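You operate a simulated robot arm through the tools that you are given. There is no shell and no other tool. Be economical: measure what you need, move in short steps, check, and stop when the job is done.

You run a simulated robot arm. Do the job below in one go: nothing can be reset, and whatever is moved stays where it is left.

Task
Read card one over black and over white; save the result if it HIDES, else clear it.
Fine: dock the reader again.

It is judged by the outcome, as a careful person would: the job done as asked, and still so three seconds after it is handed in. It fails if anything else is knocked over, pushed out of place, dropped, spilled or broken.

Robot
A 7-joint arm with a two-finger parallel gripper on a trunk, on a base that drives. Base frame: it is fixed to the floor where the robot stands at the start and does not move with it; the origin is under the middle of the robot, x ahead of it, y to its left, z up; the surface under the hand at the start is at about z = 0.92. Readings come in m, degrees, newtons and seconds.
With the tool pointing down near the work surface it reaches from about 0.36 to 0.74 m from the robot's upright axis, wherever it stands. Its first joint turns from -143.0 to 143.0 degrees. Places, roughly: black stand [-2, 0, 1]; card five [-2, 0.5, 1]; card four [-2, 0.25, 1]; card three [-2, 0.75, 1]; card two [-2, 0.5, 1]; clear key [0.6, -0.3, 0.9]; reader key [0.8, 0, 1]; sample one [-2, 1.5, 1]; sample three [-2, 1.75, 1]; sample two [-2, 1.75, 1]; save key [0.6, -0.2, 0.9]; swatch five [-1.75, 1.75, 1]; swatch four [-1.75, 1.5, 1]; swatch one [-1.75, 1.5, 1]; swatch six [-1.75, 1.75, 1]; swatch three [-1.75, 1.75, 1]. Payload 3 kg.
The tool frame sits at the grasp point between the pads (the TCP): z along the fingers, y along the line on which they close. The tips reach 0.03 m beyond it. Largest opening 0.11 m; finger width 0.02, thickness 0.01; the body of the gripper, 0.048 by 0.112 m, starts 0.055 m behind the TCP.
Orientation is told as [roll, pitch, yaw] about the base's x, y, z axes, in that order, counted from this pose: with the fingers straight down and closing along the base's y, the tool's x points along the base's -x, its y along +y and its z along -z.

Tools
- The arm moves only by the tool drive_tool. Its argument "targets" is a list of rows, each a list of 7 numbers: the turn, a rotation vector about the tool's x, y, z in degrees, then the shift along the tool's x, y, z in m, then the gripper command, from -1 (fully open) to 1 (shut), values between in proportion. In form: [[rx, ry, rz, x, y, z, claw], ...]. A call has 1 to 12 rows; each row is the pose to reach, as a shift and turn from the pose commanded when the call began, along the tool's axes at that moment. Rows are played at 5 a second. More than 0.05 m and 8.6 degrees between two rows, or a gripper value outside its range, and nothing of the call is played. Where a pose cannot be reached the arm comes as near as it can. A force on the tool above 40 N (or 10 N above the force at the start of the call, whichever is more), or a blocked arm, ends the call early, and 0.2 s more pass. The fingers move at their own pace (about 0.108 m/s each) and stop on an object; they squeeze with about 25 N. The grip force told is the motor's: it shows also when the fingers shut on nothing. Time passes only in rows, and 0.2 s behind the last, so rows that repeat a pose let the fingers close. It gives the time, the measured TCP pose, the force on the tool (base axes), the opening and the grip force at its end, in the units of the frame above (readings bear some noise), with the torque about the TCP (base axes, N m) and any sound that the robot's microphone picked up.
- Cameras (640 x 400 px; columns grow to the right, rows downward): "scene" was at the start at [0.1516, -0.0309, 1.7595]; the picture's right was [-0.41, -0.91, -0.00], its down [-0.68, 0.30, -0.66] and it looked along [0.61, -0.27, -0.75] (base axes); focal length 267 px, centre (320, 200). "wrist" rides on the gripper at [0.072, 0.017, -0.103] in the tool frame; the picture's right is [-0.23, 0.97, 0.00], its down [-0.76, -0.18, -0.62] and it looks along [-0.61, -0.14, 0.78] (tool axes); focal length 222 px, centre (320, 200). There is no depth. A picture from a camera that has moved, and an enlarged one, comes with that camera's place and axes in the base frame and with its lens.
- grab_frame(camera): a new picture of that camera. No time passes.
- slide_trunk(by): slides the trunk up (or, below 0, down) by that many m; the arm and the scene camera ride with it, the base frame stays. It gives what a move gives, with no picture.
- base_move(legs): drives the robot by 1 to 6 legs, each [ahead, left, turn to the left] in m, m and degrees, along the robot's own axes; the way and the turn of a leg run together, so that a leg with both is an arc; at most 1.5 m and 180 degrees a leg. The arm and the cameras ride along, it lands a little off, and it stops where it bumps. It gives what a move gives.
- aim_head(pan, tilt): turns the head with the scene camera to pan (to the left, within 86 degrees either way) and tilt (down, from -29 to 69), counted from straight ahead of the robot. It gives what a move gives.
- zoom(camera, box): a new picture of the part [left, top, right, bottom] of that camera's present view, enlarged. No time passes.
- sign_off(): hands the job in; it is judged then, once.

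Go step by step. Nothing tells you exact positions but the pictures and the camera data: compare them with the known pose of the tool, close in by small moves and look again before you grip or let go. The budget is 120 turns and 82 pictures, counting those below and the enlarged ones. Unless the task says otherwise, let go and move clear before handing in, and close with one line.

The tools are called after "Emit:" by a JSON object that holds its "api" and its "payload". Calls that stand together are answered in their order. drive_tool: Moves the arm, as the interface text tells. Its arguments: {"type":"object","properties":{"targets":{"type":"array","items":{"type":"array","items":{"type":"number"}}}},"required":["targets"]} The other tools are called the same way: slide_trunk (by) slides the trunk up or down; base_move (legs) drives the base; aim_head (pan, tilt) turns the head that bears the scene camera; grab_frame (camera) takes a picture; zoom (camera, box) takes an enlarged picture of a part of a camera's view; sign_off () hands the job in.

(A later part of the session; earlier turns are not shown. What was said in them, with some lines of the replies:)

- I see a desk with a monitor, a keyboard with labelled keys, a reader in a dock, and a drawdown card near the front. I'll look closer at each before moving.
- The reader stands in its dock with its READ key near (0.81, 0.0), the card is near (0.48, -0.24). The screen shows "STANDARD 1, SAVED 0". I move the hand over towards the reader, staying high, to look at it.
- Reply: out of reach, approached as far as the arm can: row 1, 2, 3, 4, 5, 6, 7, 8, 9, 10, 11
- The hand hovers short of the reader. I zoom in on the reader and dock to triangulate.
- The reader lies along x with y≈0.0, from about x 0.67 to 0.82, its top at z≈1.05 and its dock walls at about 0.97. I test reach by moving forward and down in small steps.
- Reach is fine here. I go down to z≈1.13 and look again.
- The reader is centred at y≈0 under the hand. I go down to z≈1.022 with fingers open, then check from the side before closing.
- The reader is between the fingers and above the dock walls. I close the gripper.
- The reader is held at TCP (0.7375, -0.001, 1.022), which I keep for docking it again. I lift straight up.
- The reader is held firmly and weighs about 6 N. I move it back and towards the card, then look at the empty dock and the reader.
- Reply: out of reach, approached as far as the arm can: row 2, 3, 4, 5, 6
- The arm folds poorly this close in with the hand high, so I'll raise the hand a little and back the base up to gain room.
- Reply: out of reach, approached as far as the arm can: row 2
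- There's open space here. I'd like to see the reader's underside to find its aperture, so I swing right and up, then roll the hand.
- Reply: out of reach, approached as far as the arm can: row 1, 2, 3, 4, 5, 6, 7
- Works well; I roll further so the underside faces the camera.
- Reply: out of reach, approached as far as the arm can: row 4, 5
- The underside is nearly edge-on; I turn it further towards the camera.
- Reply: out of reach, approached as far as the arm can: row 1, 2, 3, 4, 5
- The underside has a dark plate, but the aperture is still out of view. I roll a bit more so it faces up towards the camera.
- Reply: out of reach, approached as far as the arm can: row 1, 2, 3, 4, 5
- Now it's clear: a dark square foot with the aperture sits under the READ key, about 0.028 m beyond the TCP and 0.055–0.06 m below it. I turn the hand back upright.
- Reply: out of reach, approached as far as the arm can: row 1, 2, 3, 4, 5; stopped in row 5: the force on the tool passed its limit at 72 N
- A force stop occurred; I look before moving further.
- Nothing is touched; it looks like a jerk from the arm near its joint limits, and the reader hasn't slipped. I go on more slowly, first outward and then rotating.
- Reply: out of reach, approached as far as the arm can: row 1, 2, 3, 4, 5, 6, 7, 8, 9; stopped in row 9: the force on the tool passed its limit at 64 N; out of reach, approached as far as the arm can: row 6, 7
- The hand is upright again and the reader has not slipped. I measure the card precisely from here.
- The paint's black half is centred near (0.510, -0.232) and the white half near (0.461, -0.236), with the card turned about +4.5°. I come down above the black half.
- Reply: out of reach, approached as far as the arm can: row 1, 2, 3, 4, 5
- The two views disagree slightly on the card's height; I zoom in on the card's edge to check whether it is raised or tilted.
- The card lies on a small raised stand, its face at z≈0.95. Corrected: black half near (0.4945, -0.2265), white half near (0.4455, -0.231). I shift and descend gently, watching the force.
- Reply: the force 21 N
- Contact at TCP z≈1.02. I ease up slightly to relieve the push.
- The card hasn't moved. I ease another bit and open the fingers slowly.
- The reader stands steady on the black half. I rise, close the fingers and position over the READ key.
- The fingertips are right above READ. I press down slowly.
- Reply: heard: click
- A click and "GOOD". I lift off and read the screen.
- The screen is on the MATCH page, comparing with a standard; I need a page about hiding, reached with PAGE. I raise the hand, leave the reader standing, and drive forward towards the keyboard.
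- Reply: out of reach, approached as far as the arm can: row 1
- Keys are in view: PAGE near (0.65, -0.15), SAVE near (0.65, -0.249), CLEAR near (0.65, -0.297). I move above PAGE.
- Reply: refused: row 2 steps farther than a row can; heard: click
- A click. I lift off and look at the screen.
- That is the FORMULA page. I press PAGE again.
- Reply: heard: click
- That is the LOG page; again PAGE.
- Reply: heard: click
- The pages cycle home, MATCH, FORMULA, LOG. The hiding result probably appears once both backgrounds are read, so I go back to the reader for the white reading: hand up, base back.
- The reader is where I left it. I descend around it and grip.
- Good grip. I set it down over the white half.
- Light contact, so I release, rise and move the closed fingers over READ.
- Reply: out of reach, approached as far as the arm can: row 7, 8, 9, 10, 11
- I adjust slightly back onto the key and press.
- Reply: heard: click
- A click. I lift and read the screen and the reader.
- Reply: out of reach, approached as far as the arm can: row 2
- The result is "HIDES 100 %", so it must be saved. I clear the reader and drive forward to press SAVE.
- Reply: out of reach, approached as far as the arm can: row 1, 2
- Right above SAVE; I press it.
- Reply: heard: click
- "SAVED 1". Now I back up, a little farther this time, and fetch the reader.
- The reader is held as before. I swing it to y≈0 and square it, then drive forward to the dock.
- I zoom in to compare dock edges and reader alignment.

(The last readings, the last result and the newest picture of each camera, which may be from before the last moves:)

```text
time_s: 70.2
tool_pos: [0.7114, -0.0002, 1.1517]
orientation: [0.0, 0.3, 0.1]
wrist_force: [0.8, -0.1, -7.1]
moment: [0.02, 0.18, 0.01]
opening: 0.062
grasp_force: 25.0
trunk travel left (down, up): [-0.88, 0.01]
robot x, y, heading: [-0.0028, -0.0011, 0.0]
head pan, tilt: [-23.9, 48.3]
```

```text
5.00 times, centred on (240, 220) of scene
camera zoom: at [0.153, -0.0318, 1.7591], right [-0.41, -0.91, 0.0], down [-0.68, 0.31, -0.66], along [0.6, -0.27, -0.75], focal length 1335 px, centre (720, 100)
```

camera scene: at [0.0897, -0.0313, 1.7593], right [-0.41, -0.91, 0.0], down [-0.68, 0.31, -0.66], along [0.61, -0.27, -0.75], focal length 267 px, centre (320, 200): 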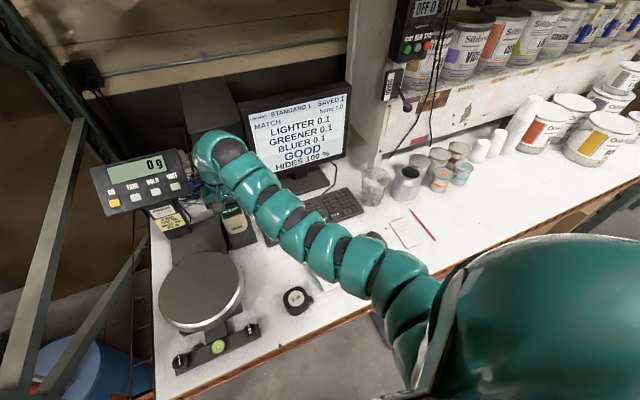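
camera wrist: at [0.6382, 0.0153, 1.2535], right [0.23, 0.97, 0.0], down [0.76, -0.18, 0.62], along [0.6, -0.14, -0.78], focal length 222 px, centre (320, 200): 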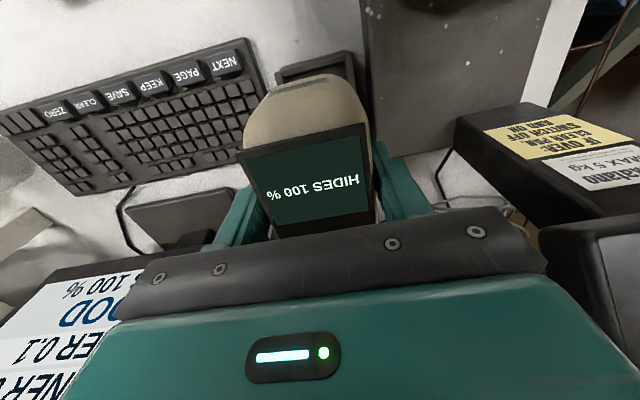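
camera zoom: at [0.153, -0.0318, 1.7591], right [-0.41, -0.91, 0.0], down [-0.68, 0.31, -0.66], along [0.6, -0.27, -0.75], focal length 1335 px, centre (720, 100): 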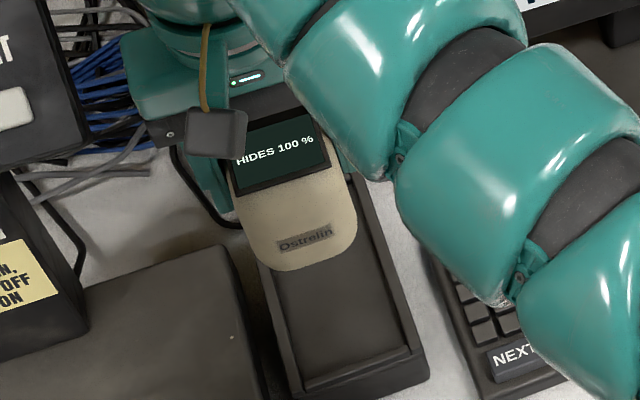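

Dock is square with the base (centre y≈0, yaw≈0) and so is the held reader. I place it over the dock at x≈0.735 and lower most of the way.

Emit:
{"api": "drive_tool", "payload": {"targets": [[0, 0, 0, -0.012, 0, 0, 1], [0, 0, 0, -0.0236, -0.0005, 0.02, 1], [0, 0, 0, -0.0236, -0.0005, 0.05, 1], [0, 0, 0, -0.0236, -0.0005, 0.08, 1], [0, 0, 0, -0.0236, -0.0005, 0.1, 1]]}}

Emit:
{"api": "zoom", "payload": {"camera": "wrist", "box": [220, 30, 400, 142]}}

Emit:
{"api": "zoom", "payload": {"camera": "scene", "box": [190, 180, 290, 260]}}

```text
time_s: 71.4
tool_pos: [0.7328, -0.0008, 1.0524]
orientation: [0.1, 0.0, 0.0]
wrist_force: [-0.1, 0.1, -5.9]
moment: [-0.03, 0.17, -0.01]
opening: 0.062
grasp_force: 24.9
trunk travel left (down, up): [-0.88, 0.01]
robot x, y, heading: [-0.0025, 0.0007, -0.3]
head pan, tilt: [-23.9, 48.3]
```

```text
3.56 times, centred on (310, 86) of wrist
camera zoom: at [0.6598, 0.0152, 1.1537], right [0.23, 0.97, 0.0], down [0.76, -0.18, 0.62], along [0.61, -0.14, -0.78], focal length 790 px, centre (356, 605)
```

zoom: 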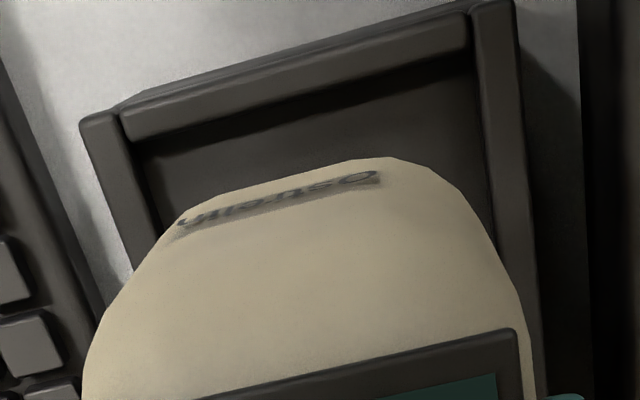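

```text
5.00 times, centred on (240, 220) of scene
camera zoom: at [0.1498, -0.0317, 1.7594], right [-0.41, -0.91, 0.0], down [-0.68, 0.31, -0.66], along [0.61, -0.27, -0.75], focal length 1335 px, centre (720, 100)
```

zoom: 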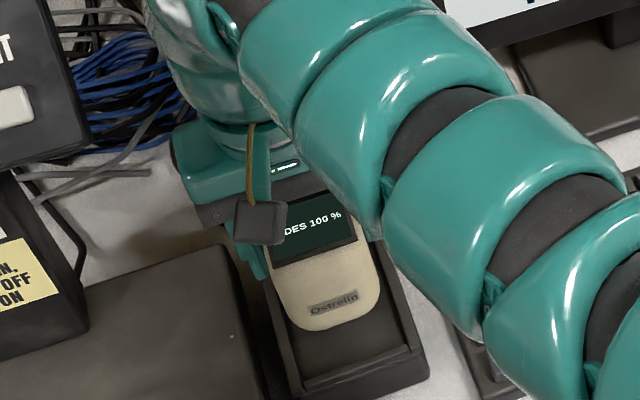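

It's aligned. I lower it gently until contact.

Emit:
{"api": "drive_tool", "payload": {"targets": [[0, 0, 0, 0, 0, 0.012, 1], [0, 0, 0, 0, 0, 0.02, 1], [0, 0, 0, 0, 0, 0.025, 1], [0, 0, 0, 0, 0, 0.028, 1]]}}

Emit:
{"api": "zoom", "payload": {"camera": "wrist", "box": [220, 30, 400, 142]}}

```text
time_s: 72.4
tool_pos: [0.7341, 0.0005, 1.0231]
orientation: [0.0, 0.0, 0.1]
wrist_force: [-0.5, -0.3, -6.1]
moment: [-0.01, 0.14, -0.03]
opening: 0.062
grasp_force: 25.6
trunk travel left (down, up): [-0.88, 0.01]
robot x, y, heading: [-0.0031, -0.0002, -0.1]
head pan, tilt: [-23.9, 48.3]
```

```text
3.56 times, centred on (310, 86) of wrist
camera zoom: at [0.6615, 0.0157, 1.1257], right [0.23, 0.97, 0.0], down [0.76, -0.18, 0.62], along [0.61, -0.14, -0.78], focal length 790 px, centre (356, 605)
```

zoom: 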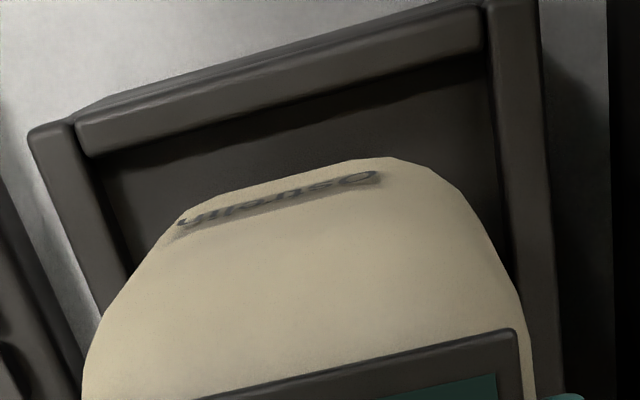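

Emit:
{"api": "drive_tool", "payload": {"targets": [[0, 0, 0, 0, 0, 0.002, 1], [0, 0, 0, 0, 0, 0.004, 1], [0, 0, 0, 0, 0, 0.006, 1]]}}

```text
time_s: 73.2
tool_pos: [0.7324, -0.0005, 1.0217]
orientation: [0.0, -0.2, 0.0]
wrist_force: [7.4, 0.1, 25.9]
moment: [-0.9, -0.17, 0.18]
opening: 0.0619
grasp_force: 24.9
trunk travel left (down, up): [-0.88, 0.01]
robot x, y, heading: [-0.0033, -0.0022, -0.2]
head pan, tilt: [-23.9, 48.3]
```

Contact at the same height as at the start. I ease up, then release slowly.

Emit:
{"api": "drive_tool", "payload": {"targets": [[0, 0, 0, 0, 0, -0.0025, 1], [0, 0, 0, 0, 0, -0.0035, 1], [0, 0, 0, 0, 0, -0.0035, 0.2], [0, 0, 0, 0, 0, -0.0035, 0], [0, 0, 0, 0, 0, -0.0035, -0.5], [0, 0, 0, 0, 0, -0.0035, -1], [0, 0, 0, 0, 0, -0.0035, -1]]}}

Emit:
{"api": "grab_frame", "payload": {"camera": "wrist"}}

```text
time_s: 74.8
tool_pos: [0.7326, -0.0004, 1.0219]
orientation: [0.0, 0.1, 0.2]
wrist_force: [-0.3, 0.0, 0.0]
moment: [-0.03, 0.01, 0.02]
opening: 0.1097
grasp_force: 0.0
trunk travel left (down, up): [-0.88, 0.01]
robot x, y, heading: [-0.0011, -0.0045, -0.4]
head pan, tilt: [-23.9, 48.3]
```

```text
9 pictures are left
camera wrist: at [0.6594, 0.0159, 1.1243], right [0.23, 0.97, 0.0], down [0.76, -0.18, 0.62], along [0.61, -0.14, -0.78], focal length 222 px, centre (320, 200)
```

wrist: 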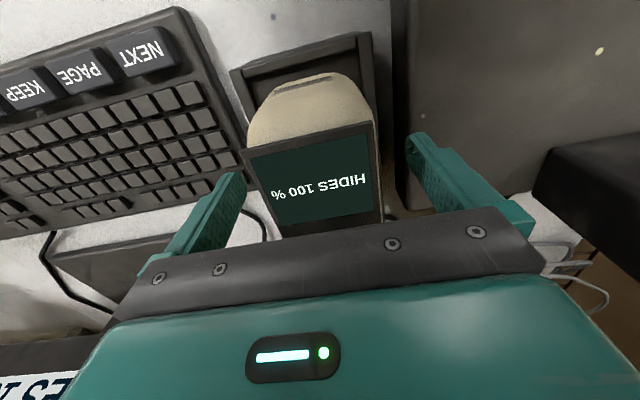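

Released and steady. I rise straight up and check the docked reader.

Emit:
{"api": "drive_tool", "payload": {"targets": [[0, 0, 0, 0, 0, -0.03, -1], [0, 0, 0, 0, 0, -0.07, -1], [0, 0, 0, 0, 0, -0.11, -1], [0, 0, 0, 0, 0, -0.15, -1], [0, 0, 0, 0.005, 0, -0.19, -1], [0, 0, 0, 0.04, 0, -0.23, -1], [0, 0, 0, 0.07, 0, -0.27, -1]]}}

Emit:
{"api": "zoom", "payload": {"camera": "scene", "box": [200, 195, 296, 275]}}

Emit:
{"api": "grab_frame", "payload": {"camera": "wrist"}}

```text
refused: row 6 steps farther than a row can; nothing moved
```

```text
5.00 times, centred on (248, 235) of scene
camera zoom: at [0.1492, -0.0317, 1.7595], right [-0.41, -0.91, 0.0], down [-0.68, 0.31, -0.66], along [0.61, -0.27, -0.75], focal length 1335 px, centre (680, 25)
```

zoom: 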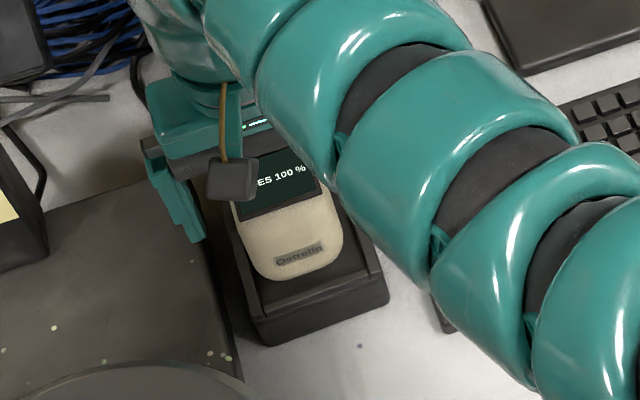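

```text
7 pictures are left
camera wrist: at [0.6594, 0.0159, 1.1243], right [0.23, 0.97, 0.0], down [0.76, -0.18, 0.62], along [0.61, -0.14, -0.78], focal length 222 px, centre (320, 200)
```

wrist: 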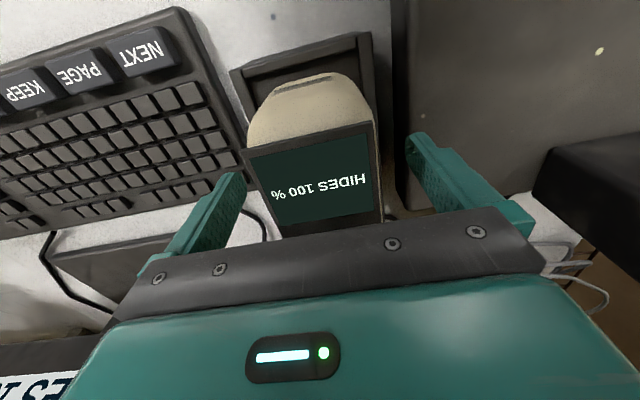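

Emit:
{"api": "drive_tool", "payload": {"targets": [[0, 0, 0, 0, 0, -0.03, -1], [0, 0, 0, 0, 0, -0.07, -1], [0, 0, 0, 0, 0, -0.11, -1], [0, 0, 0, 0, 0, -0.15, -1], [0, 0, 0, 0.005, 0, -0.19, -1], [0, 0, 0, 0.025, 0, -0.23, -1], [0, 0, 0, 0.045, 0, -0.27, -1], [0, 0, 0, 0.07, 0, -0.3, -1]]}}

Emit:
{"api": "zoom", "payload": {"camera": "scene", "box": [200, 195, 296, 275]}}

Emit:
{"api": "grab_frame", "payload": {"camera": "scene"}}

```text
time_s: 76.6
tool_pos: [0.6613, -0.0027, 1.3235]
orientation: [0.1, 0.2, 0.0]
wrist_force: [-1.1, 0.0, -0.5]
moment: [-0.02, 0.03, 0.02]
opening: 0.1099
grasp_force: 0.1
trunk travel left (down, up): [-0.88, 0.01]
robot x, y, heading: [-0.0023, -0.0009, -0.1]
head pan, tilt: [-23.9, 48.3]
```

```text
5.00 times, centred on (248, 235) of scene
camera zoom: at [0.1474, -0.0322, 1.7596], right [-0.41, -0.91, 0.0], down [-0.68, 0.31, -0.67], along [0.61, -0.27, -0.75], focal length 1335 px, centre (680, 25)
```

zoom: 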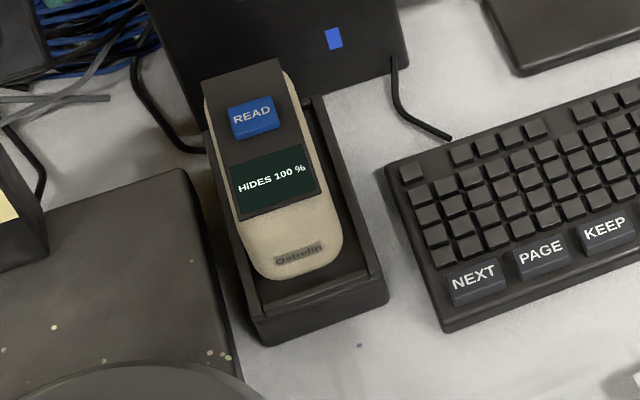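

```text
5 pictures are left
camera scene: at [0.1474, -0.0322, 1.7596], right [-0.41, -0.91, 0.0], down [-0.68, 0.31, -0.67], along [0.61, -0.27, -0.75], focal length 267 px, centre (320, 200)
```

scene: 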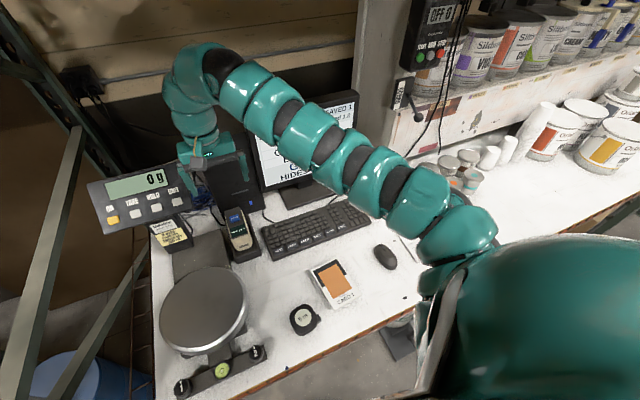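

The reader seems a few millimetres left of its original seat; I zoom in to see whether it sits fully in the dock.

Emit:
{"api": "zoom", "payload": {"camera": "scene", "box": [228, 205, 284, 267]}}

Emit:
{"api": "zoom", "payload": {"camera": "wrist", "box": [270, 60, 398, 160]}}

```text
6.45 times, centred on (256, 236) of scene
camera zoom: at [0.1474, -0.0322, 1.7596], right [-0.41, -0.91, 0.0], down [-0.68, 0.31, -0.67], along [0.61, -0.27, -0.75], focal length 1723 px, centre (733, -32)
```

zoom: 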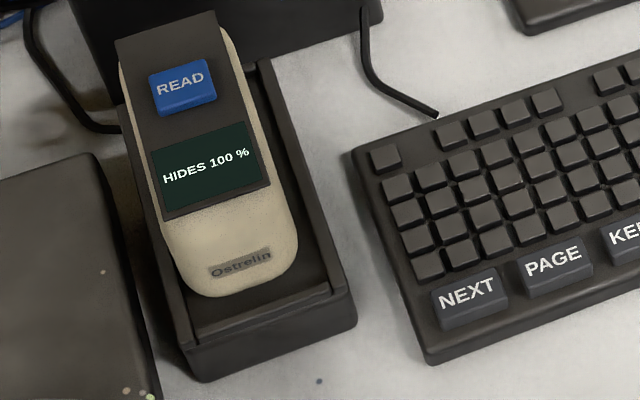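

```text
4.00 times, centred on (334, 110) of wrist
camera zoom: at [0.588, 0.0132, 1.4263], right [0.23, 0.97, 0.0], down [0.76, -0.18, 0.62], along [0.61, -0.14, -0.78], focal length 888 px, centre (264, 560)
```

zoom: 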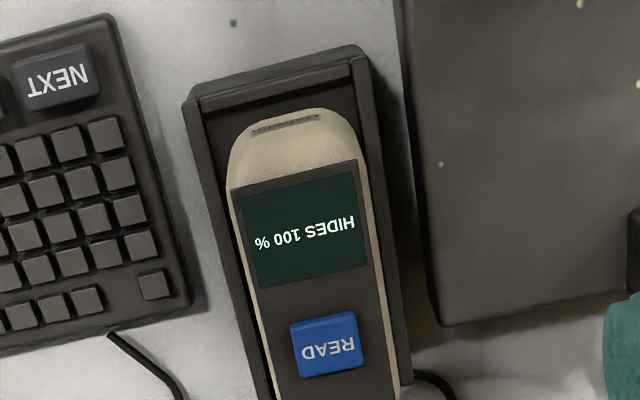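

The reader sits level inside its dock at its original height, the screen shows "SAVED 1", and the card and everything else are in place. The hand is open and clear, so I hand in.

Emit:
{"api": "sign_off", "payload": {}}

```text
The job is handed in.
```

Card one read HIDES 100 % over black and white, the result is saved (SAVED 1), and the reader is back in its dock, within a few millimetres of its original position.
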